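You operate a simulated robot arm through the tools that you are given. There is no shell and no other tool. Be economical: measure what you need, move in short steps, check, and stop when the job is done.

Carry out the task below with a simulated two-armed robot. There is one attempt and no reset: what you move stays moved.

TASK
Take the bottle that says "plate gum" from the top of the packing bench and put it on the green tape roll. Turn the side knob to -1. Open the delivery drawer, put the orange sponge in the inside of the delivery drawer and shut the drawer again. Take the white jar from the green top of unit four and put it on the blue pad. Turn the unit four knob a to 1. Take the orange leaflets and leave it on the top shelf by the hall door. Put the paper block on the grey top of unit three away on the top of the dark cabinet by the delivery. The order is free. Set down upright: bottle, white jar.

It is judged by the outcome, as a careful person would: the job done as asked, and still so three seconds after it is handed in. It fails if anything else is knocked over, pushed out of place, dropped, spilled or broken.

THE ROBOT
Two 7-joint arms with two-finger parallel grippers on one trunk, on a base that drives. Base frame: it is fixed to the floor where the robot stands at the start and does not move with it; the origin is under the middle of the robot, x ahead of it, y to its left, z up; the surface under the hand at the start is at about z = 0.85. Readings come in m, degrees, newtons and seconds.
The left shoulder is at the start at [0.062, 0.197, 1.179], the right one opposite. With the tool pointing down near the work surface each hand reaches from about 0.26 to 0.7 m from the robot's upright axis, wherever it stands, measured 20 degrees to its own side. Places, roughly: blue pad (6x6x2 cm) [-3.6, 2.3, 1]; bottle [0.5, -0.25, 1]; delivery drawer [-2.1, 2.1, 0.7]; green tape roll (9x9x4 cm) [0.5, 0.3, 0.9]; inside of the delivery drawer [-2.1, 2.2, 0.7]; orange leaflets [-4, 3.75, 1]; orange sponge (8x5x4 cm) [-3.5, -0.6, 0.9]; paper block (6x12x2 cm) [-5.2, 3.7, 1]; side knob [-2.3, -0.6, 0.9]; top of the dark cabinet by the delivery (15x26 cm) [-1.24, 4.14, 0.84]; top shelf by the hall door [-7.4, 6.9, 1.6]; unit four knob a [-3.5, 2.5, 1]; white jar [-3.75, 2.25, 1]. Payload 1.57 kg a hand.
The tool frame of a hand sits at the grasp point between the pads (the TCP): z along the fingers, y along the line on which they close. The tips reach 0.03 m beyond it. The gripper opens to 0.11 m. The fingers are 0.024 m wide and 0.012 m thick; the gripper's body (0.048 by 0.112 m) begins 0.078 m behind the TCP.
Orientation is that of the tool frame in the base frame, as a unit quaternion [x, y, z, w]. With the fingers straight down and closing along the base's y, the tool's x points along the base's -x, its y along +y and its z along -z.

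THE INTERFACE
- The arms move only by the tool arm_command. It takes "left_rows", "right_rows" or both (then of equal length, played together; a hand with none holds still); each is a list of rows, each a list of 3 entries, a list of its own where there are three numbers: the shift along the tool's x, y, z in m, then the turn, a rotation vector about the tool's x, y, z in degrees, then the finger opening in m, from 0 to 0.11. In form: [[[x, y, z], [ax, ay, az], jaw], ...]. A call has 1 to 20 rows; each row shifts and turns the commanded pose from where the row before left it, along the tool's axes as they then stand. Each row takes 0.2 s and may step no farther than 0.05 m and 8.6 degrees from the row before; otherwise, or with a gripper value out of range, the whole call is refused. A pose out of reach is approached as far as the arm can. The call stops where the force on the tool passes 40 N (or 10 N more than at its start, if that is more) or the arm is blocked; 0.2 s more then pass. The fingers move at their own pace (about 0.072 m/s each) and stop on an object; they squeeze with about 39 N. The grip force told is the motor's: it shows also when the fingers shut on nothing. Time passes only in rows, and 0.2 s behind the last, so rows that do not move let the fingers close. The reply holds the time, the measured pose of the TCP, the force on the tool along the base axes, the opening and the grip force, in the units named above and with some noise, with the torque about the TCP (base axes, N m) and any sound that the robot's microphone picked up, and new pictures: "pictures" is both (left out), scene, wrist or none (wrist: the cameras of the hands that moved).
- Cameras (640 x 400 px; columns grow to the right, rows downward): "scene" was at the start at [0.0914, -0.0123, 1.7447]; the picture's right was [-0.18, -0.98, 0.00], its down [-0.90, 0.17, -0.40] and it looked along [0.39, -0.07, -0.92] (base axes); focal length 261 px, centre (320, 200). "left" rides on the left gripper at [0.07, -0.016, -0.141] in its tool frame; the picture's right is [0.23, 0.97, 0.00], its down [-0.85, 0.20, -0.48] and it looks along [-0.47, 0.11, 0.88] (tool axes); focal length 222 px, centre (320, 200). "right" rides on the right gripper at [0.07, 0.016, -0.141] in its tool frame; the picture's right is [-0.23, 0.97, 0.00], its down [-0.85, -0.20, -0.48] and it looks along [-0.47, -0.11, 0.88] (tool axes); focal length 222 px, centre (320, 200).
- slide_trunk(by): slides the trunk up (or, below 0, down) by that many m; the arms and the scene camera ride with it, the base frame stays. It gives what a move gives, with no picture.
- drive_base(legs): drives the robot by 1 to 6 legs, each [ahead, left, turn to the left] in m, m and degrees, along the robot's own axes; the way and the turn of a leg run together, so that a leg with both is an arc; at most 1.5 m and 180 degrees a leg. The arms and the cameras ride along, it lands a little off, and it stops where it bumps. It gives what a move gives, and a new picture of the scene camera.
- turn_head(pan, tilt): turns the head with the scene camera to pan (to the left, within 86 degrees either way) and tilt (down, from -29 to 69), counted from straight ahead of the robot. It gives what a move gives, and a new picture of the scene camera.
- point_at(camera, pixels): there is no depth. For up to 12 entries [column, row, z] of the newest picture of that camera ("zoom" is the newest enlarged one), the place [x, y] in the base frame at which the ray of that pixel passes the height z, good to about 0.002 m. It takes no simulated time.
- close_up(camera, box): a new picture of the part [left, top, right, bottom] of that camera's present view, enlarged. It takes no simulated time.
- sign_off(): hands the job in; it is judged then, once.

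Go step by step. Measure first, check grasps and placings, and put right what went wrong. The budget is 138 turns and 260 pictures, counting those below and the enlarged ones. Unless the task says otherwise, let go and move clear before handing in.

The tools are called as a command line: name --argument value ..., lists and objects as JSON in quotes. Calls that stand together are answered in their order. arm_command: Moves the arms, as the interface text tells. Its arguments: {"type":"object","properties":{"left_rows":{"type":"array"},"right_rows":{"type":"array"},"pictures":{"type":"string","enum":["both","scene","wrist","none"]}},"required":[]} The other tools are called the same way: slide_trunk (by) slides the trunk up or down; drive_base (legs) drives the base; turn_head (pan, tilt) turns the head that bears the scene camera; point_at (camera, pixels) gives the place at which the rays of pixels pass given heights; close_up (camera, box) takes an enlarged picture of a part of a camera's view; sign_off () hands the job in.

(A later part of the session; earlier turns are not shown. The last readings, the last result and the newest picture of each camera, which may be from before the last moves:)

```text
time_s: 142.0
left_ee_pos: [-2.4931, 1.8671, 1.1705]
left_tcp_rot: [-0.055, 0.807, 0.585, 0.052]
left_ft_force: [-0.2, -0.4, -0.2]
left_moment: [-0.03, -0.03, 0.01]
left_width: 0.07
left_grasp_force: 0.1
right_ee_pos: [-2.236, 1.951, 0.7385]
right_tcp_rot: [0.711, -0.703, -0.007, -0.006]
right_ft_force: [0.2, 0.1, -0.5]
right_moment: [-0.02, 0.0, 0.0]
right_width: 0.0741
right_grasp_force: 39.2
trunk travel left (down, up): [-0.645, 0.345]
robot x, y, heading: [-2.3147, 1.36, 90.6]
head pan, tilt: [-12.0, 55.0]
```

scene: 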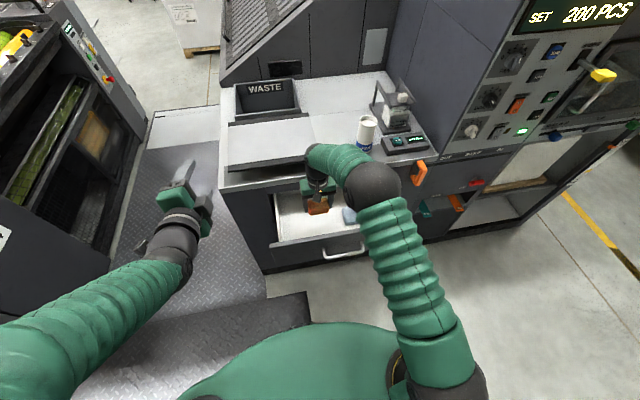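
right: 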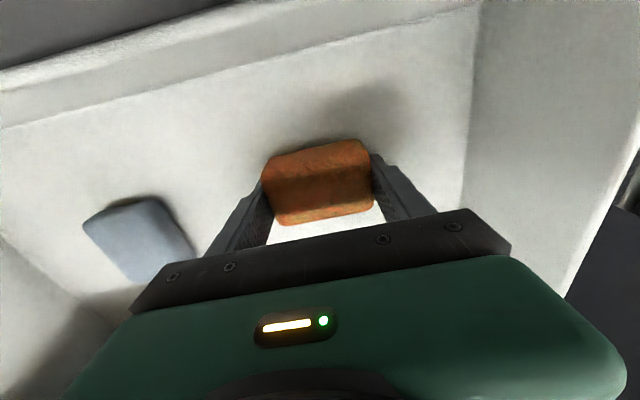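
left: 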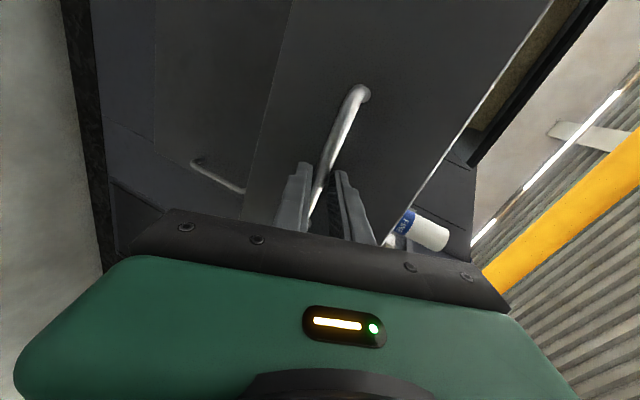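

Not in contact yet at 0.7385; I keep lowering in small steps.

arm_command --right_rows '[[[0, 0, 0.006], [0, 0, 0], 0.0], [[0, 0, 0.006], [0, 0, 0], 0.0], [[0, 0, 0.006], [0, 0, 0], 0.0], [[0, 0, 0.006], [0, 0, 0], 0.0], [[0, 0, 0.006], [0, 0, 0], 0.0], [[0, 0, 0.006], [0, 0, 0], 0.0], [[0, 0, 0.006], [0, 0, 0], 0.0]]' --pictures "wrist"

```text
time_s: 142.6
left_ee_pos: [-2.4944, 1.8653, 1.171]
left_tcp_rot: [-0.055, 0.807, 0.586, 0.051]
left_ft_force: [-0.6, 0.0, -0.6]
left_moment: [-0.03, 0.01, -0.02]
left_width: 0.0699
left_grasp_force: 0.1
right_ee_pos: [-2.235, 1.9571, 0.7389]
right_tcp_rot: [0.711, -0.702, -0.013, -0.013]
right_ft_force: [2.9, -0.7, 28.4]
right_moment: [-0.36, -0.27, 0.04]
right_width: 0.0736
right_grasp_force: 38.7
trunk travel left (down, up): [-0.645, 0.345]
robot x, y, heading: [-2.3079, 1.3523, 90.2]
head pan, tilt: [-12.0, 55.0]
stopped in row 2 (right hand): the force on the tool passed its limit at 46 N (the readings are from after the stop); the commanded pose is now the measured one
```

right: 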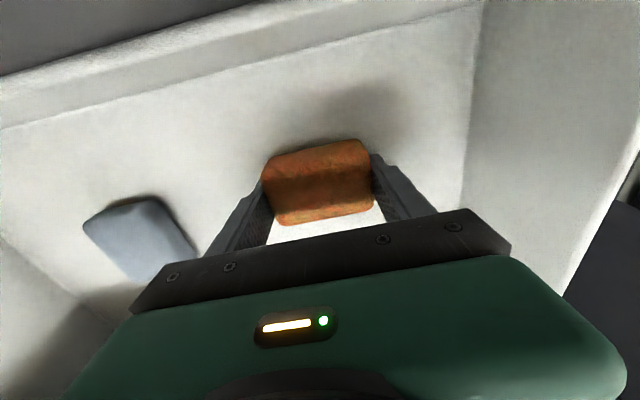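

Contact: the sponge rests on the drawer floor. I open and rise clear.

arm_command --right_rows '[[[0, 0, -0.002], [0, 0, 0], 0.0], [[0, 0, 0], [0, 0, 0], 0.1], [[0, 0, 0], [0, 0, 0], 0.1], [[0, 0, -0.03], [0, 0, 0], 0.1], [[0, 0, -0.045], [0, 0, 0], 0.1], [[0, 0, -0.045], [0, 0, 0], 0.1], [[0, 0, -0.045], [0, 0, 0], 0.1], [[0, 0, -0.045], [0, 0, 0], 0.1], [[0, 0, -0.045], [0, 0, 0], 0.1], [[0, 0, -0.045], [0, 0, 0], 0.1], [[0.04, -0.02, -0.02], [0, 0, 0], 0.1], [[0.04, -0.02, -0.02], [0, 0, 0], 0.1], [[0.045, -0.01, 0], [0, 0, 0], 0.1], [[0.045, 0, 0], [0, 0, 0], 0.1], [[0.045, 0, 0], [0, 0, 0], 0.1], [[0.045, 0, 0], [0, 0, 0], 0.1]]' --pictures "scene"

close_up --camera "scene" --box '[210, 150, 430, 290]'

```text
time_s: 145.9
left_ee_pos: [-2.4922, 1.8648, 1.1721]
left_tcp_rot: [-0.055, 0.806, 0.587, 0.051]
left_ft_force: [0.2, -1.2, -0.2]
left_moment: [0.0, -0.02, 0.02]
left_width: 0.07
left_grasp_force: 0.0
right_ee_pos: [-2.1827, 1.6881, 1.0689]
right_tcp_rot: [0.711, -0.703, -0.011, -0.011]
right_ft_force: [-0.1, -0.7, -0.9]
right_moment: [0.03, -0.01, 0.01]
right_width: 0.1001
right_grasp_force: 0.0
trunk travel left (down, up): [-0.645, 0.345]
robot x, y, heading: [-2.3112, 1.3594, 90.6]
head pan, tilt: [-12.0, 55.0]
```

scene: 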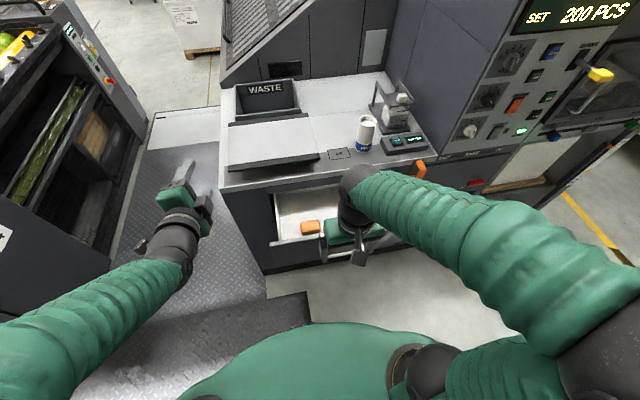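

```text
2.86 times, centred on (320, 220) of scene
```

zoom: 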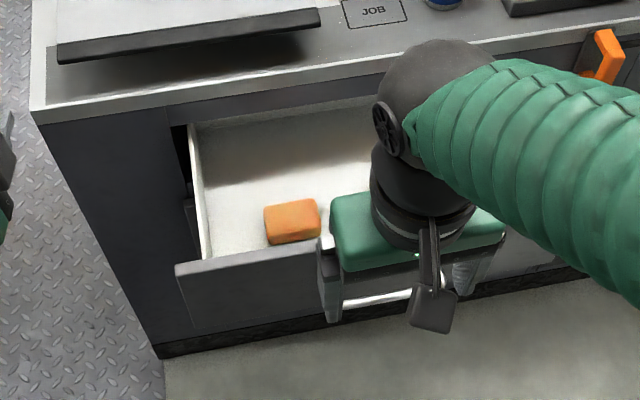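

The sponge lies inside. To shut it, I back off, lower the trunk so the left hand is at handle height, and line up with the drawer's middle.

drive_base --legs '[[-0.3, 0, 0], [0, -0.35, -0.6]]'

slide_trunk --by -0.4

arm_command --right_rows '[[[0, -0.02, -0.045], [0, 0, 0], 0.08], [[0, -0.02, -0.045], [0, 0, 0], 0.08], [[0, 0, -0.045], [0, 0, 0], 0.08], [[0, 0, -0.045], [0, 0, 0], 0.08], [[0, 0, -0.045], [0, 0, 0], 0.08]]' --pictures "scene"

turn_head --pan 5 --tilt 45

```text
time_s: 149.9
left_ee_pos: [-2.1226, 1.5691, 1.169]
left_tcp_rot: [-0.046, 0.807, 0.585, 0.059]
left_ft_force: [-0.5, -0.7, 0.2]
left_moment: [0.0, -0.02, -0.03]
left_width: 0.0699
left_grasp_force: 0.1
right_ee_pos: [-1.8184, 1.3841, 1.0692]
right_tcp_rot: [-0.703, 0.711, 0.009, 0.012]
right_ft_force: [-0.1, 0.2, 1.7]
right_moment: [-0.03, -0.04, 0.01]
right_width: 0.0999
right_grasp_force: 0.1
trunk travel left (down, up): [-0.645, 0.345]
robot x, y, heading: [-1.9455, 1.0518, 89.2]
head pan, tilt: [-12.0, 55.0]
```

scene: 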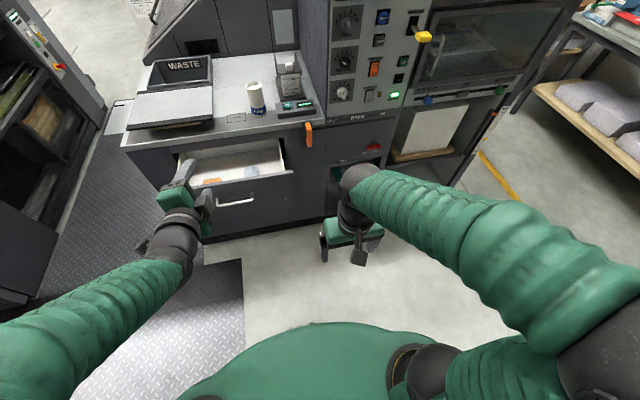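

```text
time_s: 153.7
left_ee_pos: [-2.1184, 1.5688, 0.7702]
left_tcp_rot: [-0.045, 0.808, 0.585, 0.058]
left_ft_force: [-0.2, 0.9, -0.1]
left_moment: [-0.04, 0.01, 0.0]
left_width: 0.0699
left_grasp_force: 0.1
right_ee_pos: [-1.8141, 1.3845, 0.6676]
right_tcp_rot: [-0.703, 0.711, 0.011, 0.01]
right_ft_force: [0.8, 0.1, -0.4]
right_moment: [-0.04, -0.03, -0.03]
right_width: 0.0998
right_grasp_force: 0.1
trunk travel left (down, up): [-0.245, 0.745]
robot x, y, heading: [-1.9506, 1.0526, 89.4]
head pan, tilt: [-12.0, 55.0]
```

```text
time_s: 154.9
left_ee_pos: [-2.119, 1.57, 0.7709]
left_tcp_rot: [-0.045, 0.808, 0.584, 0.057]
left_ft_force: [-0.4, -0.1, 0.3]
left_moment: [0.02, 0.0, 0.02]
left_width: 0.0699
left_grasp_force: 0.1
right_ee_pos: [-1.7748, 1.3757, 0.8916]
right_tcp_rot: [-0.703, 0.711, 0.009, 0.01]
right_ft_force: [0.6, 0.5, -0.3]
right_moment: [0.01, -0.03, -0.02]
right_width: 0.0801
right_grasp_force: 0.2
trunk travel left (down, up): [-0.245, 0.745]
robot x, y, heading: [-1.9508, 1.0527, 89.6]
head pan, tilt: [-12.0, 55.0]
```

scene: 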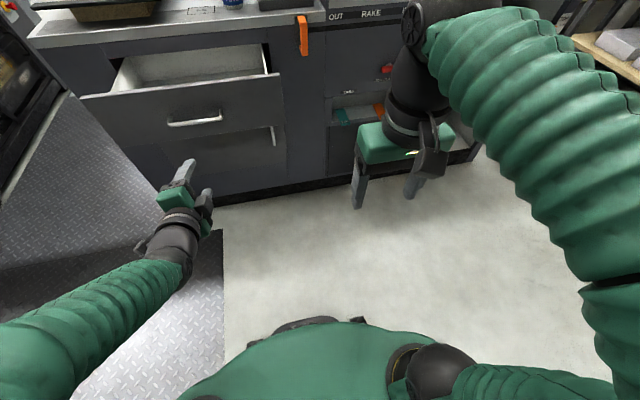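

```text
time_s: 155.7
left_ee_pos: [-2.1179, 1.5677, 0.7711]
left_tcp_rot: [-0.046, 0.808, 0.585, 0.059]
left_ft_force: [0.1, 0.3, -0.3]
left_moment: [0.04, -0.03, 0.01]
left_width: 0.0699
left_grasp_force: 0.1
right_ee_pos: [-1.7742, 1.3788, 0.8904]
right_tcp_rot: [-0.702, 0.712, 0.01, 0.01]
right_ft_force: [0.2, 0.0, 0.5]
right_moment: [0.01, 0.0, 0.02]
right_width: 0.0803
right_grasp_force: 0.0
trunk travel left (down, up): [-0.245, 0.745]
robot x, y, heading: [-1.9501, 1.0511, 89.2]
head pan, tilt: [5.0, 45.0]
```

scene: 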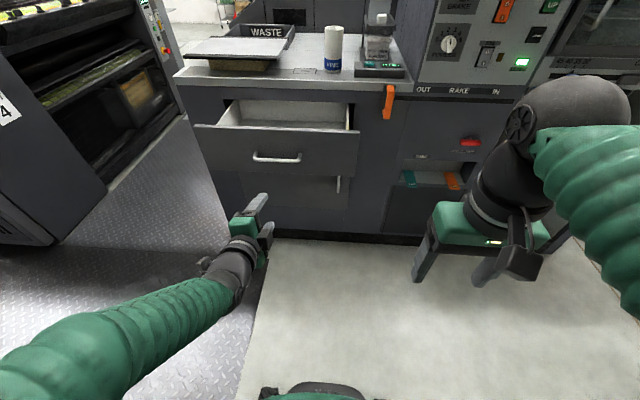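

Left fingers line up with the handle (x -2.118, z 0.77). I drive 0.17 m forward so the fingers straddle the bar, then push with the arm.

drive_base --legs '[[0.17, 0.01, 0.4]]'

arm_command --left_rows '[[[0, 0.009, 0.0286], [0, 0, 0], 0.07], [[0, 0.009, 0.0286], [0, 0, 0], 0.07], [[0, 0.009, 0.0286], [0, 0, 0], 0.07], [[0, 0.009, 0.0286], [0, 0, 0], 0.07], [[0, 0.009, 0.0286], [0, 0, 0], 0.07], [[0, 0.009, 0.0286], [0, 0, 0], 0.07], [[0, 0.009, 0.0286], [0, 0, 0], 0.07]]' --pictures "both"

```text
time_s: 157.2
left_ee_pos: [-2.1287, 1.7398, 0.7701]
left_tcp_rot: [-0.047, 0.808, 0.584, 0.056]
left_ft_force: [0.1, 0.1, -0.7]
left_moment: [-0.01, -0.03, 0.01]
left_width: 0.0702
left_grasp_force: 0.1
right_ee_pos: [-1.7827, 1.5517, 0.8907]
right_tcp_rot: [-0.705, 0.709, 0.01, 0.01]
right_ft_force: [-0.2, 0.2, -0.2]
right_moment: [-0.01, -0.03, -0.01]
right_width: 0.0799
right_grasp_force: 0.0
trunk travel left (down, up): [-0.245, 0.745]
robot x, y, heading: [-1.9588, 1.2239, 89.7]
head pan, tilt: [5.0, 45.0]
```

scene: 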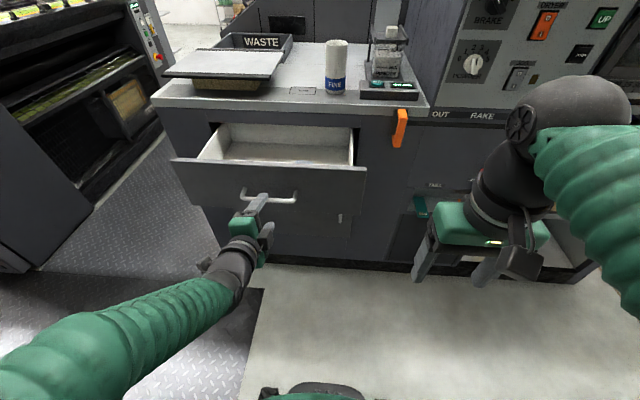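

```text
time_s: 158.8
left_ee_pos: [-2.132, 1.9508, 0.7673]
left_tcp_rot: [-0.047, 0.807, 0.586, 0.056]
left_ft_force: [0.5, -0.6, -0.7]
left_moment: [0.03, -0.02, -0.01]
left_width: 0.0698
left_grasp_force: 0.0
right_ee_pos: [-1.7829, 1.5505, 0.8897]
right_tcp_rot: [-0.705, 0.709, 0.009, 0.01]
right_ft_force: [-0.3, -1.0, 0.7]
right_moment: [-0.04, 0.02, 0.0]
right_width: 0.0799
right_grasp_force: 0.1
trunk travel left (down, up): [-0.245, 0.745]
robot x, y, heading: [-1.9578, 1.2243, 89.5]
head pan, tilt: [5.0, 45.0]
```

scene: 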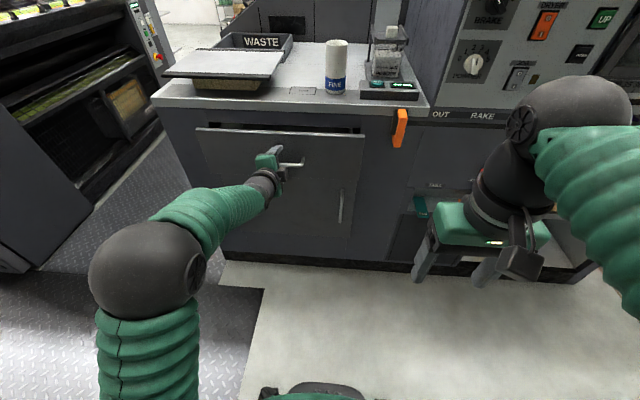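
left: 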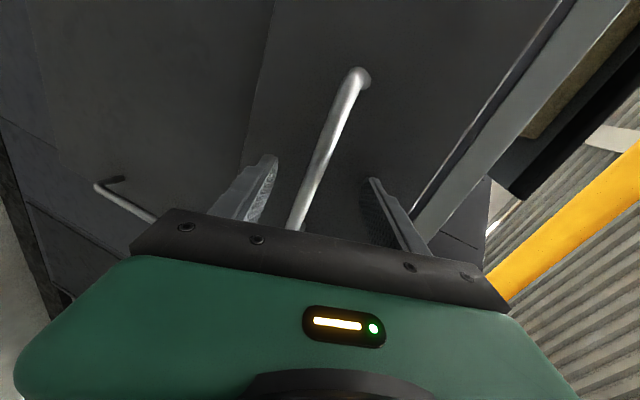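

Nearly shut; I push on until it stops.

arm_command --left_rows '[[[0, 0.007, 0.022], [0, 0, 0], 0.07], [[0, 0.007, 0.022], [0, 0, 0], 0.07], [[0, 0.005, 0.015], [0, 0, 0], 0.07], [[0, 0.005, 0.015], [0, 0, 0], 0.07], [[0, 0.005, 0.015], [0, 0, 0], 0.07]]' --pictures "scene"

close_up --camera "scene" --box '[180, 80, 380, 220]'

```text
time_s: 159.8
left_ee_pos: [-2.1322, 2.0085, 0.7732]
left_tcp_rot: [-0.047, 0.808, 0.585, 0.055]
left_ft_force: [0.4, -50.0, 4.5]
left_moment: [1.71, 0.05, -0.08]
left_width: 0.0598
left_grasp_force: 0.1
right_ee_pos: [-1.7841, 1.5433, 0.8929]
right_tcp_rot: [-0.705, 0.709, 0.013, 0.013]
right_ft_force: [0.5, 0.4, 0.3]
right_moment: [0.0, 0.06, -0.03]
right_width: 0.0799
right_grasp_force: 0.1
trunk travel left (down, up): [-0.245, 0.745]
robot x, y, heading: [-1.9572, 1.2228, 89.9]
head pan, tilt: [5.0, 45.0]
stopped in row 4 (left hand): the force on the tool passed its limit at 60 N (the readings are from after the stop); the commanded pose is now the measured one
```

scene: 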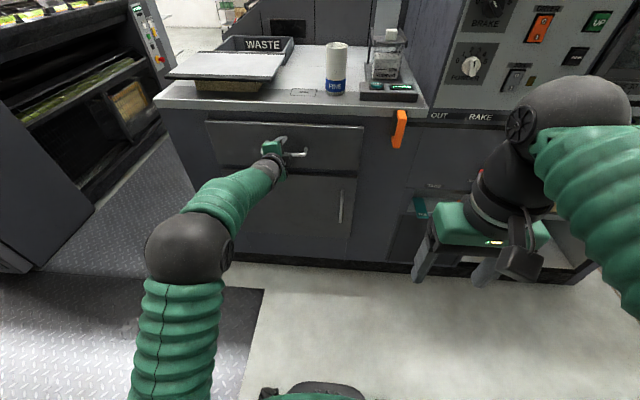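

```text
2.86 times, centred on (280, 150) of scene
```

zoom: 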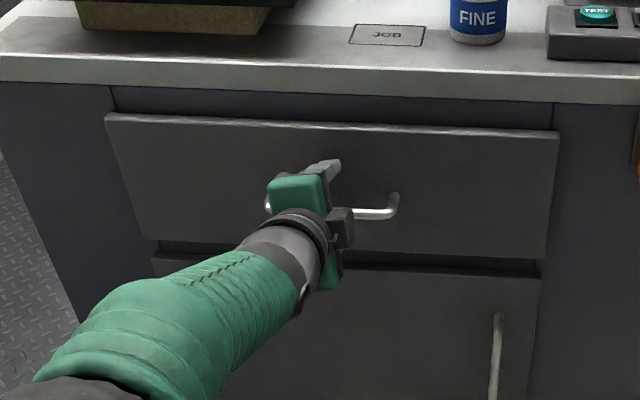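

The drawer is shut flush. I withdraw the left hand, back away, raise the trunk and return the left hand to pointing down.

arm_command --left_rows '[[[0, -0.009, -0.0286], [0, 0, 0], 0.07], [[0, -0.009, -0.0286], [0, 0, 0], 0.07], [[0, -0.009, -0.0286], [0, 0, 0], 0.07], [[0, -0.009, -0.0286], [0, 0, 0], 0.07]]' --pictures "none"

drive_base --legs '[[-0.4, 0, 0]]'

slide_trunk --by 0.53

arm_command --left_rows '[[[0, 0, 0], [5.5, 0, 0], 0.07], [[0, 0, 0], [5.5, 0, 0], 0.07], [[0, 0, 0], [0, 0, -8.2], 0.07], [[0, 0, 0], [0, 0, -8.2], 0.07], [[0, 0, 0], [0, 0, -8.2], 0.07], [[0, 0, 0], [0, 0, -8.2], 0.07], [[0, 0, 0], [0, 0, -8.2], 0.07], [[0, 0, 0], [0, 0, -8.2], 0.07], [[0, 0, 0], [0, 0, -8.2], 0.07], [[0, 0, 0], [0, 0, -8.2], 0.07], [[0, 0, 0], [0, 0, -8.2], 0.07], [[0, 0, 0], [0, 0, -8.2], 0.07], [[0, 0, 0], [0, 0, -8], 0.07], [[0, 0, 0], [0, 8.5, 0], 0.07], [[0, 0, 0], [0, 8.5, 0], 0.07], [[0, 0, 0], [0, 8.5, 0], 0.07], [[0, 0, 0], [0, 8.5, 0], 0.07], [[0, 0, 0], [0, 8.5, 0], 0.07], [[0, 0, 0], [0, 8.5, 0], 0.07], [[0, 0, 0], [0, 8.5, 0], 0.07]]' --pictures "none"

```text
time_s: 160.8
left_ee_pos: [-2.1324, 1.8963, 0.7653]
left_tcp_rot: [-0.048, 0.809, 0.584, 0.054]
left_ft_force: [-0.2, 0.3, -0.4]
left_moment: [0.04, -0.02, -0.01]
left_width: 0.0698
left_grasp_force: 0.0
right_ee_pos: [-1.7834, 1.5493, 0.8921]
right_tcp_rot: [-0.705, 0.709, 0.01, 0.01]
right_ft_force: [0.1, 0.6, 0.0]
right_moment: [0.02, 0.03, -0.01]
right_width: 0.08
right_grasp_force: 0.1
trunk travel left (down, up): [-0.245, 0.745]
robot x, y, heading: [-1.9559, 1.2218, 89.7]
head pan, tilt: [5.0, 45.0]
```

```text
time_s: 163.2
left_ee_pos: [-2.1281, 1.4992, 0.7654]
left_tcp_rot: [-0.043, 0.809, 0.583, 0.058]
left_ft_force: [0.6, -0.8, -0.1]
left_moment: [-0.01, -0.01, 0.0]
left_width: 0.0699
left_grasp_force: 0.1
right_ee_pos: [-1.7854, 1.1471, 0.8917]
right_tcp_rot: [-0.701, 0.713, 0.01, 0.011]
right_ft_force: [-0.2, -0.9, -0.3]
right_moment: [0.05, 0.03, -0.03]
right_width: 0.0799
right_grasp_force: 0.0
trunk travel left (down, up): [-0.245, 0.745]
robot x, y, heading: [-1.9619, 0.8245, 89.0]
head pan, tilt: [5.0, 45.0]
```

scene: 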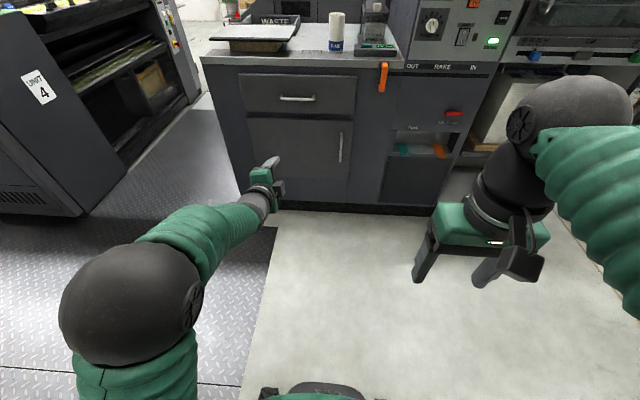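

```text
refused: 0.53 is not a number from -0.4 to 0.4
```

```text
time_s: 167.4
left_ee_pos: [-2.1297, 1.466, 0.7567]
left_tcp_rot: [0.706, -0.705, 0.045, -0.056]
left_ft_force: [-0.9, -0.7, 0.5]
left_moment: [0.01, 0.0, -0.01]
left_width: 0.0699
left_grasp_force: 0.1
left hand out of reach, approached as far as the arm can: row 20
right_ee_pos: [-1.7862, 1.1489, 0.8915]
right_tcp_rot: [-0.7, 0.714, 0.012, 0.011]
right_ft_force: [0.3, 0.2, 0.0]
right_moment: [0.01, 0.0, -0.01]
right_width: 0.0799
right_grasp_force: 0.0
trunk travel left (down, up): [-0.245, 0.745]
robot x, y, heading: [-1.9663, 0.8215, 88.8]
head pan, tilt: [5.0, 45.0]
```

The left hand is nearly vertical (8° tilt). I correct it, pull it in, raise the trunk 0.4, and drive over to unit four.

arm_command --left_rows '[[[0, 0, -0.02], [-8.2, 0, 0], 0.08], [[0.03, 0, -0.03], [0, 0, 0], 0.08], [[0.03, 0, -0.03], [0, 0, 0], 0.08], [[0.04, 0, -0.02], [0, 0, 0], 0.08], [[0.04, 0, -0.02], [0, 0, 0], 0.08], [[0.03, 0, -0.02], [0, 0, 0], 0.08]]' --pictures "none"

slide_trunk --by 0.4

slide_trunk --by 0.13

drive_base --legs '[[0, 1.4, 1.2]]'

turn_head --pan 10 --tilt 40

```text
time_s: 168.8
left_ee_pos: [-2.1343, 1.2808, 0.8932]
left_tcp_rot: [0.708, -0.706, -0.006, -0.007]
left_ft_force: [0.8, 0.5, 0.6]
left_moment: [-0.01, 0.02, 0.02]
left_width: 0.0798
left_grasp_force: 0.2
left hand out of reach, approached as far as the arm can: row 1, 2
right_ee_pos: [-1.7844, 1.1454, 0.8914]
right_tcp_rot: [-0.7, 0.714, 0.011, 0.011]
right_ft_force: [0.4, -0.4, 0.2]
right_moment: [0.0, 0.02, 0.01]
right_width: 0.0799
right_grasp_force: 0.0
trunk travel left (down, up): [-0.245, 0.745]
robot x, y, heading: [-1.9643, 0.8276, 88.9]
head pan, tilt: [5.0, 45.0]
```

```text
time_s: 172.7
left_ee_pos: [-2.1342, 1.2824, 1.2917]
left_tcp_rot: [0.707, -0.707, -0.006, -0.007]
left_ft_force: [-0.2, 0.6, -0.1]
left_moment: [-0.01, 0.0, 0.02]
left_width: 0.0799
left_grasp_force: 0.1
right_ee_pos: [-1.784, 1.1474, 1.291]
right_tcp_rot: [-0.701, 0.713, 0.01, 0.01]
right_ft_force: [-0.1, -1.3, 0.3]
right_moment: [-0.01, 0.02, 0.01]
right_width: 0.0801
right_grasp_force: 0.1
trunk travel left (down, up): [-0.645, 0.345]
robot x, y, heading: [-1.9619, 0.8289, 88.6]
head pan, tilt: [5.0, 45.0]
```

```text
time_s: 174.3
left_ee_pos: [-2.1338, 1.2829, 1.4214]
left_tcp_rot: [0.708, -0.707, -0.005, -0.006]
left_ft_force: [0.3, -0.1, 0.0]
left_moment: [0.05, 0.04, 0.0]
left_width: 0.0799
left_grasp_force: 0.1
right_ee_pos: [-1.7857, 1.1485, 1.421]
right_tcp_rot: [-0.701, 0.713, 0.01, 0.012]
right_ft_force: [-0.5, -0.3, 0.0]
right_moment: [0.01, -0.01, 0.01]
right_width: 0.08
right_grasp_force: 0.0
trunk travel left (down, up): [-0.775, 0.215]
robot x, y, heading: [-1.9644, 0.8243, 88.8]
head pan, tilt: [5.0, 45.0]
```

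```text
time_s: 181.1
left_ee_pos: [-3.5072, 1.2787, 1.4218]
left_tcp_rot: [0.721, -0.693, -0.007, -0.005]
left_ft_force: [0.3, -0.2, -0.5]
left_moment: [-0.03, -0.02, 0.0]
left_width: 0.0799
left_grasp_force: 0.1
right_ee_pos: [-3.153, 1.1574, 1.4213]
right_tcp_rot: [0.713, -0.701, -0.011, -0.01]
right_ft_force: [0.5, 0.9, 0.1]
right_moment: [0.03, 0.0, 0.01]
right_width: 0.08
right_grasp_force: 0.1
trunk travel left (down, up): [-0.775, 0.215]
robot x, y, heading: [-3.3219, 0.8276, 91.1]
head pan, tilt: [5.0, 45.0]
```

scene: 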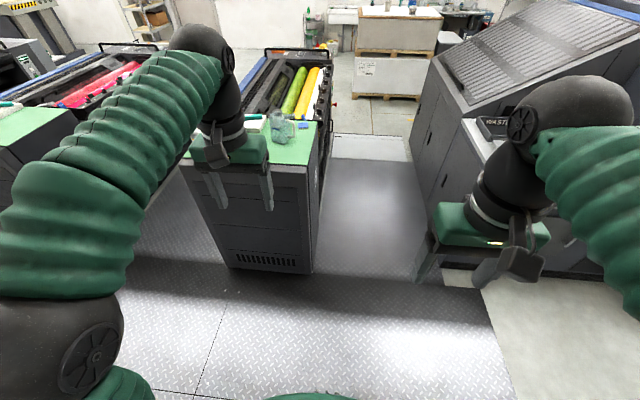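

```text
time_s: 181.7
left_ee_pos: [-3.5102, 1.2791, 1.4222]
left_tcp_rot: [0.721, -0.693, -0.006, -0.007]
left_ft_force: [0.3, 1.1, -0.8]
left_moment: [0.0, -0.01, 0.01]
left_width: 0.0801
left_grasp_force: 0.0
right_ee_pos: [-3.1562, 1.1577, 1.4215]
right_tcp_rot: [0.713, -0.701, -0.01, -0.01]
right_ft_force: [0.1, -0.1, -0.2]
right_moment: [0.0, 0.04, 0.04]
right_width: 0.0799
right_grasp_force: 0.0
trunk travel left (down, up): [-0.775, 0.215]
robot x, y, heading: [-3.323, 0.8238, 91.1]
head pan, tilt: [10.0, 40.0]
```

scene: 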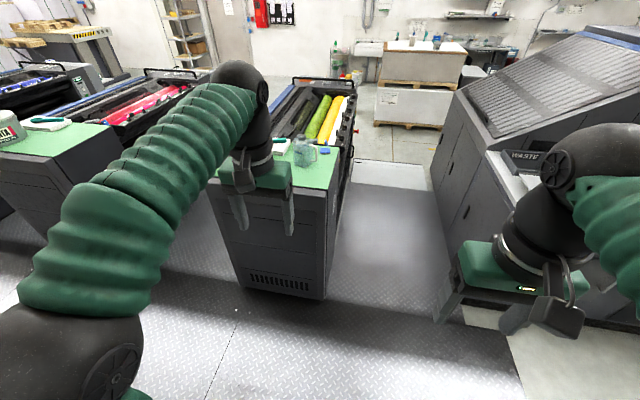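

Unit four's green top is ahead at (300,165), partly hidden. I measure its front before approaching.

point_at --camera "scene" --pixels '[[240, 288, 0.0], [322, 298, 0.0], [330, 192, 0.95], [304, 165, 0.95]]'

drive_base --legs '[[0.4, 0.25, -1]]'

turn_head --pan 0 --tilt 52

```text
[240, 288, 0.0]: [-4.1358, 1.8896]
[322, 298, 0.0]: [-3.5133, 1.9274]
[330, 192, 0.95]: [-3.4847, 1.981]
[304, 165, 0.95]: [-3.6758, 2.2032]
```

```text
time_s: 184.5
left_ee_pos: [-3.7613, 1.6615, 1.4234]
left_tcp_rot: [0.719, -0.695, -0.007, -0.007]
left_ft_force: [0.1, 0.1, 0.3]
left_moment: [0.01, -0.02, -0.02]
left_width: 0.0798
left_grasp_force: 0.1
right_ee_pos: [-3.4077, 1.5395, 1.421]
right_tcp_rot: [0.71, -0.704, -0.012, -0.01]
right_ft_force: [-0.1, 0.5, 0.1]
right_moment: [0.02, 0.01, 0.0]
right_width: 0.0802
right_grasp_force: 0.1
trunk travel left (down, up): [-0.775, 0.215]
robot x, y, heading: [-3.5809, 1.2117, 90.6]
head pan, tilt: [10.0, 40.0]
```

scene: 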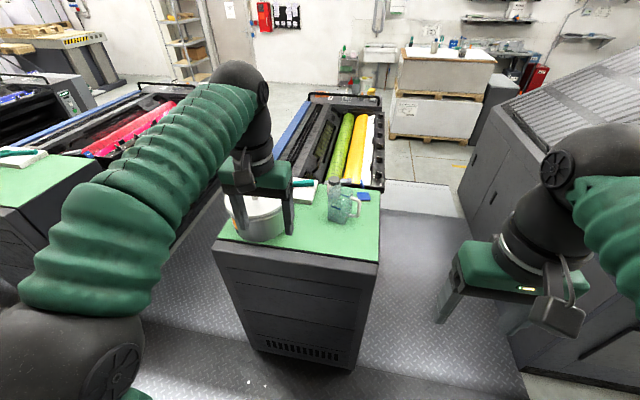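

```text
time_s: 185.2
left_ee_pos: [-3.7637, 1.6642, 1.423]
left_tcp_rot: [0.719, -0.695, -0.006, -0.008]
left_ft_force: [0.1, 0.0, 0.0]
left_moment: [-0.02, 0.0, -0.03]
left_width: 0.08
left_grasp_force: 0.1
right_ee_pos: [-3.4117, 1.541, 1.421]
right_tcp_rot: [0.711, -0.703, -0.012, -0.011]
right_ft_force: [0.0, 0.8, 0.3]
right_moment: [0.01, -0.01, -0.06]
right_width: 0.0798
right_grasp_force: 0.1
trunk travel left (down, up): [-0.775, 0.215]
robot x, y, heading: [-3.5788, 1.2149, 90.5]
head pan, tilt: [0.0, 52.0]
```

scene: 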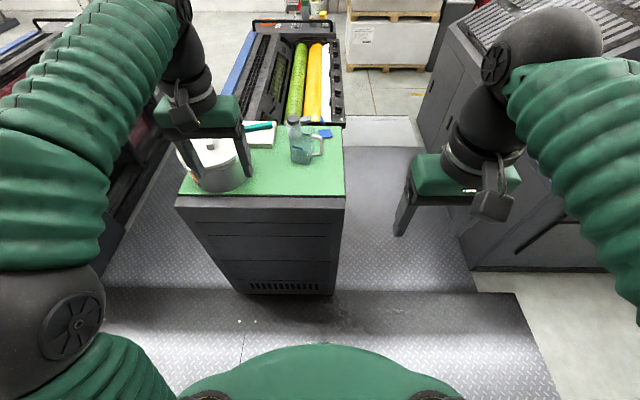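

The green top holds a large pot (210,165), a bottle (300,145) and the blue pad (325,133). I zoom in.

close_up --camera "scene" --box '[170, 90, 370, 215]'

close_up --camera "left" --box '[0, 0, 640, 400]'

close_up --camera "right" --box '[0, 0, 640, 400]'

```text
3.20 times, centred on (270, 152) of scene
```

zoom: 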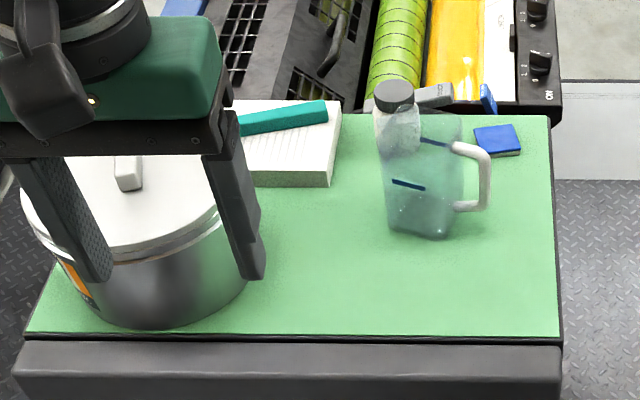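

```text
1.00 times, centred on (320, 200) of left (not enlarged: the box is as wide or as high as the picture)
```

zoom: 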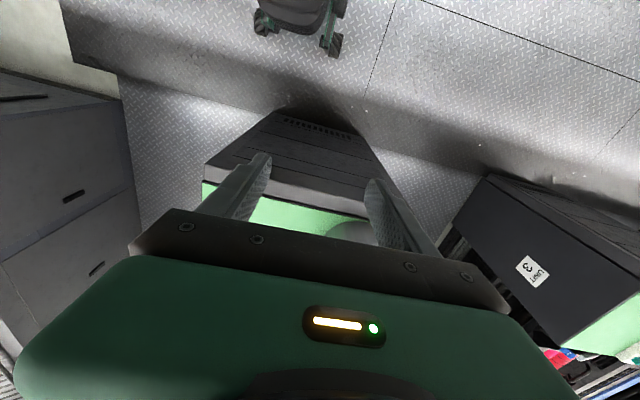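

```text
1.00 times, centred on (320, 200) of right (not enlarged: the box is as wide or as high as the picture)
```

zoom: 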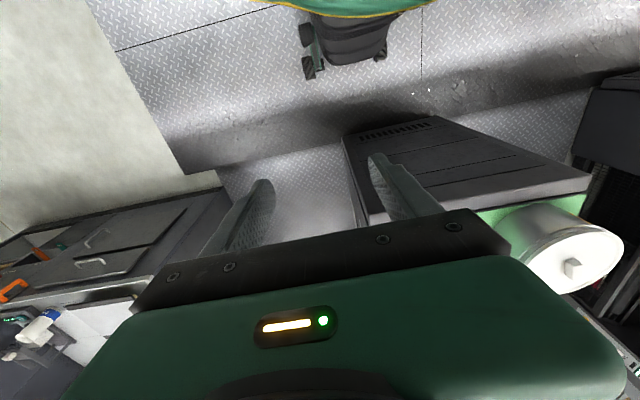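

The white jar may be hidden behind the left hand; I also measure positions. I swing the left hand aside and look again.

point_at --camera "scene" --pixels '[[304, 157, 0.95], [325, 133, 0.96], [222, 190, 0.95], [178, 194, 0.95], [345, 195, 0.95], [340, 127, 0.95], [258, 135, 0.97]]'

arm_command --left_rows '[[[0.02, 0.04, 0], [0, 0, 0], 0.08], [[0.02, 0.04, 0], [0, 0, 0], 0.08], [[0.02, 0.04, 0], [0, 0, 0], 0.08], [[0.01, 0.04, 0], [0, 0, 0], 0.08], [[0, 0.04, 0], [0, 0, 0], 0.08], [[0, 0.04, 0], [0, 0, 0], 0.08]]' --pictures "scene"

close_up --camera "scene" --box '[150, 60, 370, 200]'

```text
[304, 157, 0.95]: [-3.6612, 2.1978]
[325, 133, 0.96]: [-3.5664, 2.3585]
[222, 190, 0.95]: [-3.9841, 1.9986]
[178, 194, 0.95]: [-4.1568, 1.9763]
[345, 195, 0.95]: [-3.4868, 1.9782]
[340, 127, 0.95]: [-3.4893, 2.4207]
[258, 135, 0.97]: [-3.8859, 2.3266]
```

```text
time_s: 186.6
left_ee_pos: [-4.0076, 1.5858, 1.4164]
left_tcp_rot: [0.718, -0.696, -0.004, -0.008]
left_ft_force: [-0.1, 0.2, -0.2]
left_moment: [0.01, -0.03, -0.01]
left_width: 0.08
left_grasp_force: 0.2
right_ee_pos: [-3.4137, 1.5426, 1.42]
right_tcp_rot: [0.71, -0.704, -0.009, -0.011]
right_ft_force: [0.4, -0.9, -1.2]
right_moment: [0.01, -0.03, -0.02]
right_width: 0.0799
right_grasp_force: 0.1
trunk travel left (down, up): [-0.775, 0.215]
robot x, y, heading: [-3.5807, 1.2114, 91.0]
head pan, tilt: [0.0, 52.0]
```

scene: 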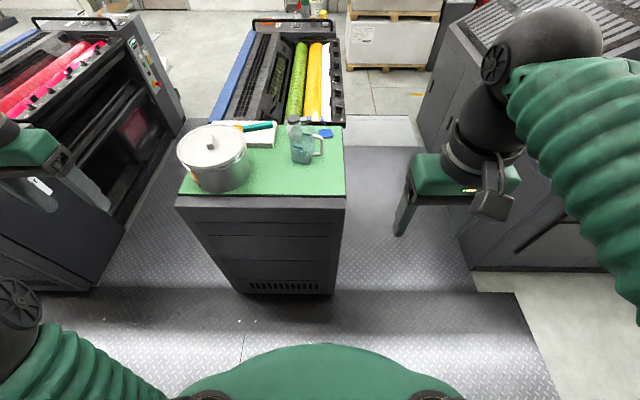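

```text
2.86 times, centred on (260, 130) of scene
```

zoom: 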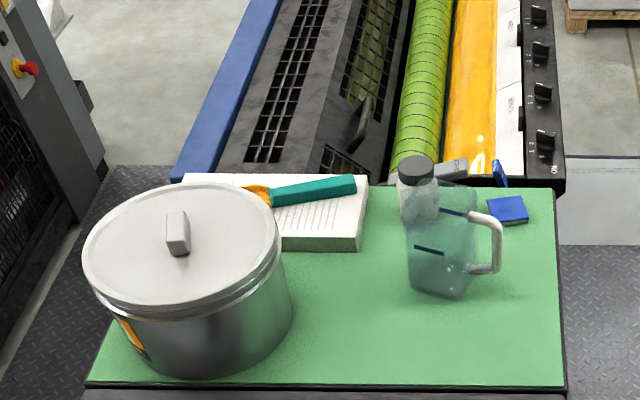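

Behind the clear jug a white jar with dark lid shows at zoom (417,185); the blue pad is at (508,210) and the rail knobs at (545,140). I move closer for a steeper view.

drive_base --legs '[[0.3, 0, -0.8]]'

close_up --camera "scene" --box '[230, 130, 390, 250]'

close_up --camera "scene" --box '[300, 80, 380, 140]'

```text
time_s: 188.7
left_ee_pos: [-4.0029, 1.8918, 1.4179]
left_tcp_rot: [0.715, -0.699, -0.006, -0.008]
left_ft_force: [-0.3, -0.7, 1.0]
left_moment: [0.02, -0.02, -0.01]
left_width: 0.08
left_grasp_force: 0.0
right_ee_pos: [-3.411, 1.8429, 1.4211]
right_tcp_rot: [0.707, -0.707, -0.011, -0.011]
right_ft_force: [0.1, -0.5, 0.9]
right_moment: [-0.01, -0.04, -0.01]
right_width: 0.0799
right_grasp_force: 0.0
trunk travel left (down, up): [-0.775, 0.215]
robot x, y, heading: [-3.5806, 1.518, 89.9]
head pan, tilt: [0.0, 52.0]
```

scene: 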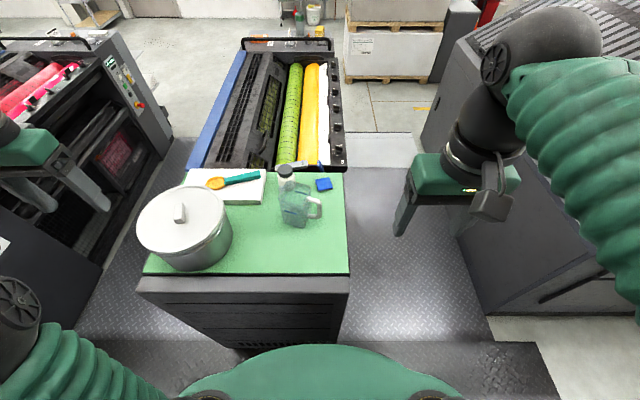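

```text
3.33 times, centred on (310, 190) of scene
```

zoom: 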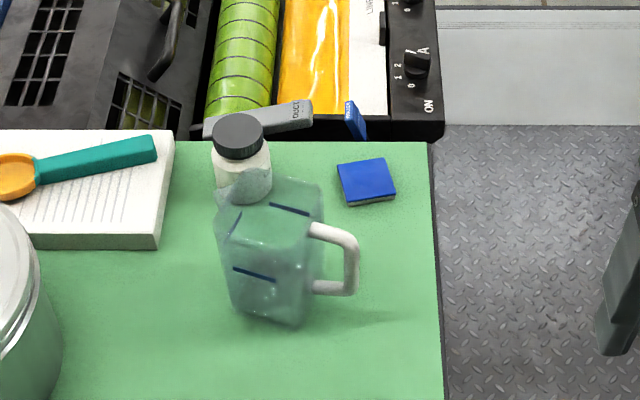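

```text
6.67 times, centred on (340, 110) of scene
```

zoom: 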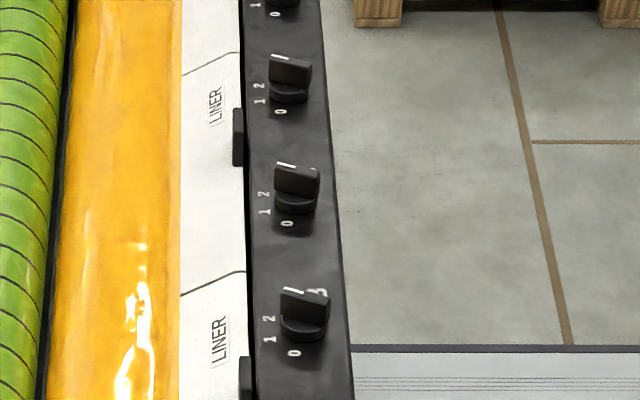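

Knob A (labelled A, marks 0/1/2) is the nearest on the rail, and the jar is too deep to reach from here. I'll stand in the gap beside unit four facing -x: back off, turn left, and slide in sideways.

arm_command --left_rows '[[[0, -0.045, 0], [0, 0, 0], 0.08], [[0, -0.045, 0], [0, 0, 0], 0.08], [[0, -0.045, 0], [0, 0, 0], 0.08], [[0, -0.045, 0], [0, 0, 0], 0.08], [[0, -0.045, 0], [0, 0, 0], 0.08]]' --pictures "none"

drive_base --legs '[[-0.5, 0, 0], [0, 0, 90], [-0.5, 0, 0]]'

turn_head --pan -70 --tilt 45

```text
time_s: 189.9
left_ee_pos: [-3.7777, 1.8975, 1.4228]
left_tcp_rot: [0.716, -0.698, -0.006, -0.007]
left_ft_force: [0.5, -0.4, 0.2]
left_moment: [0.01, 0.03, 0.04]
left_width: 0.08
left_grasp_force: 0.1
right_ee_pos: [-3.4091, 1.8458, 1.421]
right_tcp_rot: [0.708, -0.706, -0.011, -0.01]
right_ft_force: [0.5, 0.0, -0.4]
right_moment: [-0.01, 0.01, -0.01]
right_width: 0.0798
right_grasp_force: 0.1
trunk travel left (down, up): [-0.775, 0.215]
robot x, y, heading: [-3.5797, 1.5211, 90.0]
head pan, tilt: [0.0, 52.0]
```

```text
time_s: 199.2
left_ee_pos: [-3.4611, 0.814, 1.4209]
left_tcp_rot: [1.0, 0.02, -0.008, -0.002]
left_ft_force: [-0.5, -0.5, -0.2]
left_moment: [0.0, -0.01, -0.04]
left_width: 0.0802
left_grasp_force: 0.0
right_ee_pos: [-3.4135, 1.1841, 1.419]
right_tcp_rot: [1.0, 0.009, -0.015, 0.0]
right_ft_force: [-0.4, 0.5, 0.9]
right_moment: [0.04, 0.0, -0.04]
right_width: 0.08
right_grasp_force: 0.1
trunk travel left (down, up): [-0.775, 0.215]
robot x, y, heading: [-3.0793, 1.0221, -179.2]
head pan, tilt: [0.0, 52.0]
```

scene: 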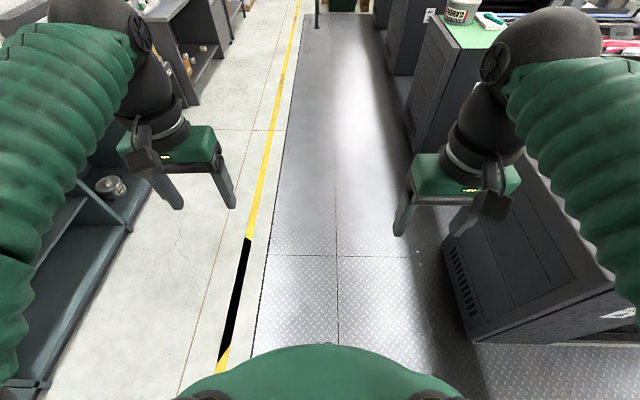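

```text
time_s: 200.7
left_ee_pos: [-3.4593, 0.8133, 1.4202]
left_tcp_rot: [1.0, 0.02, -0.009, -0.001]
left_ft_force: [0.1, 0.2, 0.1]
left_moment: [0.0, -0.02, 0.0]
left_width: 0.0802
left_grasp_force: 0.0
right_ee_pos: [-3.4126, 1.1849, 1.4214]
right_tcp_rot: [1.0, 0.009, -0.015, 0.0]
right_ft_force: [0.9, 0.1, 0.7]
right_moment: [0.01, 0.0, 0.01]
right_width: 0.0799
right_grasp_force: 0.0
trunk travel left (down, up): [-0.775, 0.215]
robot x, y, heading: [-3.0802, 1.0203, -179.2]
head pan, tilt: [-70.0, 45.0]
```

scene: 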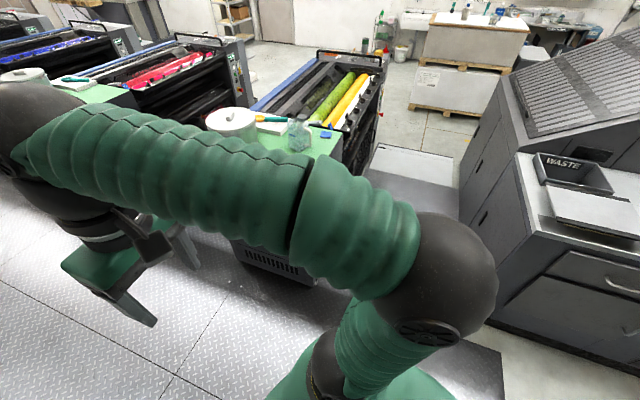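

The gap beside unit four has a light plate at (410,175); I check where it starts and the gap's edges.

point_at --camera "scene" --pixels '[[370, 182, 0.0], [458, 210, 0.0], [375, 145, 0.0], [370, 182, 0.3], [458, 210, 0.3], [490, 330, 0.0], [516, 156, 0.87]]'

close_up --camera "scene" --box '[340, 110, 500, 240]'

```text
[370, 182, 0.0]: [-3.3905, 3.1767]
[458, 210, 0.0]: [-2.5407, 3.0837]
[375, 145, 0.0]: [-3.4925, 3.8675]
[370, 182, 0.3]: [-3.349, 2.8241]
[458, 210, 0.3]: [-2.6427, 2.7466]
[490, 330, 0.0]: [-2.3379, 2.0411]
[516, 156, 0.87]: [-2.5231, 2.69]
```

```text
3.08 times, centred on (420, 175) of scene
```

zoom: 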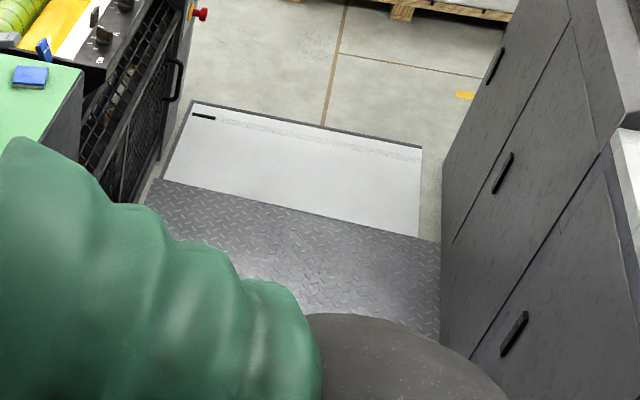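

The plate lies beyond y≈3.1, so the gap is clear. I slide right 1.35 m.

drive_base --legs '[[0, -0.7, -0.8], [0, -0.66, 0]]'

turn_head --pan 0 --tilt 55

close_up --camera "left" --box '[0, 0, 640, 400]'

```text
time_s: 207.7
left_ee_pos: [-3.463, 2.1788, 1.4205]
left_tcp_rot: [1.0, 0.004, -0.008, -0.002]
left_ft_force: [-0.2, -0.2, 0.8]
left_moment: [-0.01, -0.02, 0.0]
left_width: 0.0799
left_grasp_force: 0.1
right_ee_pos: [-3.4026, 2.5478, 1.4211]
right_tcp_rot: [1.0, -0.006, -0.015, -0.001]
right_ft_force: [0.5, -0.3, -0.5]
right_moment: [0.0, -0.01, -0.01]
right_width: 0.08
right_grasp_force: 0.0
trunk travel left (down, up): [-0.775, 0.215]
robot x, y, heading: [-3.0769, 2.3777, 179.2]
head pan, tilt: [-70.0, 45.0]
```

scene: 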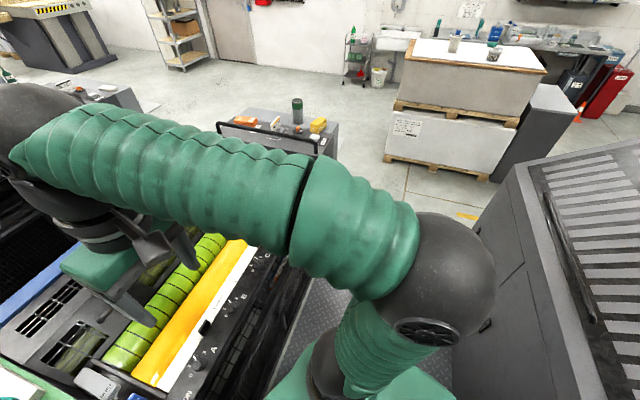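

```text
time_s: 209.1
left_ee_pos: [-3.4622, 2.183, 1.4215]
left_tcp_rot: [1.0, 0.004, -0.009, -0.001]
left_ft_force: [0.5, -0.4, 0.4]
left_moment: [-0.02, -0.06, 0.01]
left_width: 0.0798
left_grasp_force: 0.1
right_ee_pos: [-3.4016, 2.552, 1.4207]
right_tcp_rot: [1.0, -0.007, -0.015, 0.0]
right_ft_force: [1.2, 0.3, 0.2]
right_moment: [0.05, -0.04, -0.01]
right_width: 0.0799
right_grasp_force: 0.1
trunk travel left (down, up): [-0.775, 0.215]
robot x, y, heading: [-3.08, 2.3762, 179.3]
head pan, tilt: [0.0, 55.0]
```

scene: 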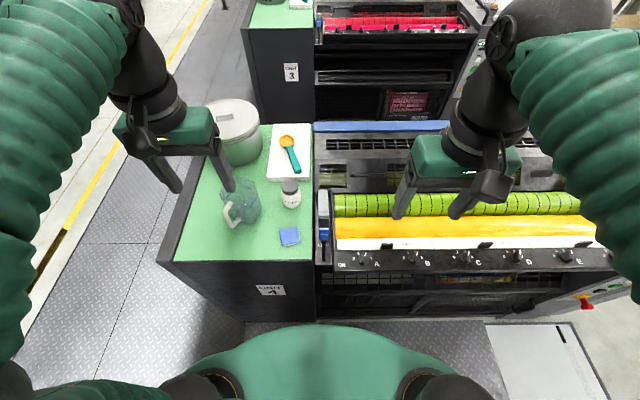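

```text
1.00 times, centred on (320, 200) of left (not enlarged: the box is as wide or as high as the picture)
```

zoom: 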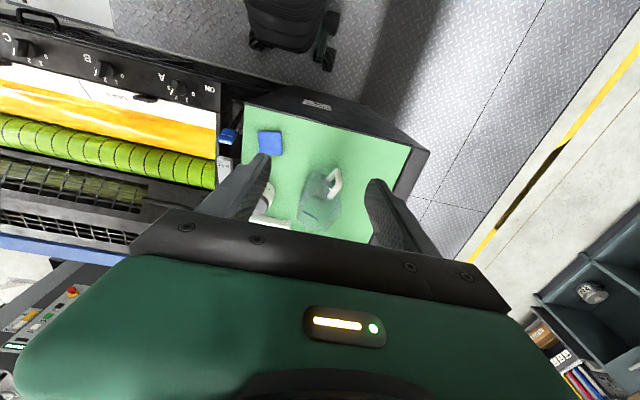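

Now the jar (290,193), blue pad (289,237) and knob A (364,258) are all in view. I zoom and measure.

close_up --camera "scene" --box '[210, 160, 370, 280]'

point_at --camera "scene" --pixels '[[290, 187, 1.03], [290, 187, 1.05], [291, 204, 0.95], [289, 237, 0.97], [364, 257, 1.0], [310, 261, 0.95], [315, 180, 0.95]]'

point_at --camera "zoom" --pixels '[[320, 200, 0.95]]'

```text
3.33 times, centred on (290, 220) of scene
```

zoom: 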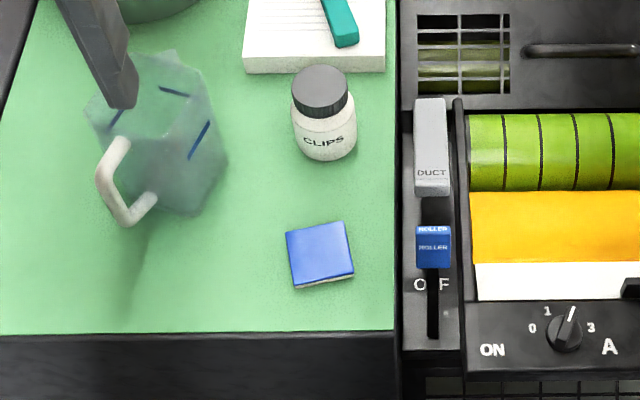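

```text
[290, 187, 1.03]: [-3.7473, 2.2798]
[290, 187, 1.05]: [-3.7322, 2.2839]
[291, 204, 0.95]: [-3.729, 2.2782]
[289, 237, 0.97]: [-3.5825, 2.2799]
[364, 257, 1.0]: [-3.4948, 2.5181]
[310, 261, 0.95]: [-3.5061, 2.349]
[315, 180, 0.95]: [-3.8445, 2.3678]
```

```text
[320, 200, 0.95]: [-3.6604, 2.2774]
```

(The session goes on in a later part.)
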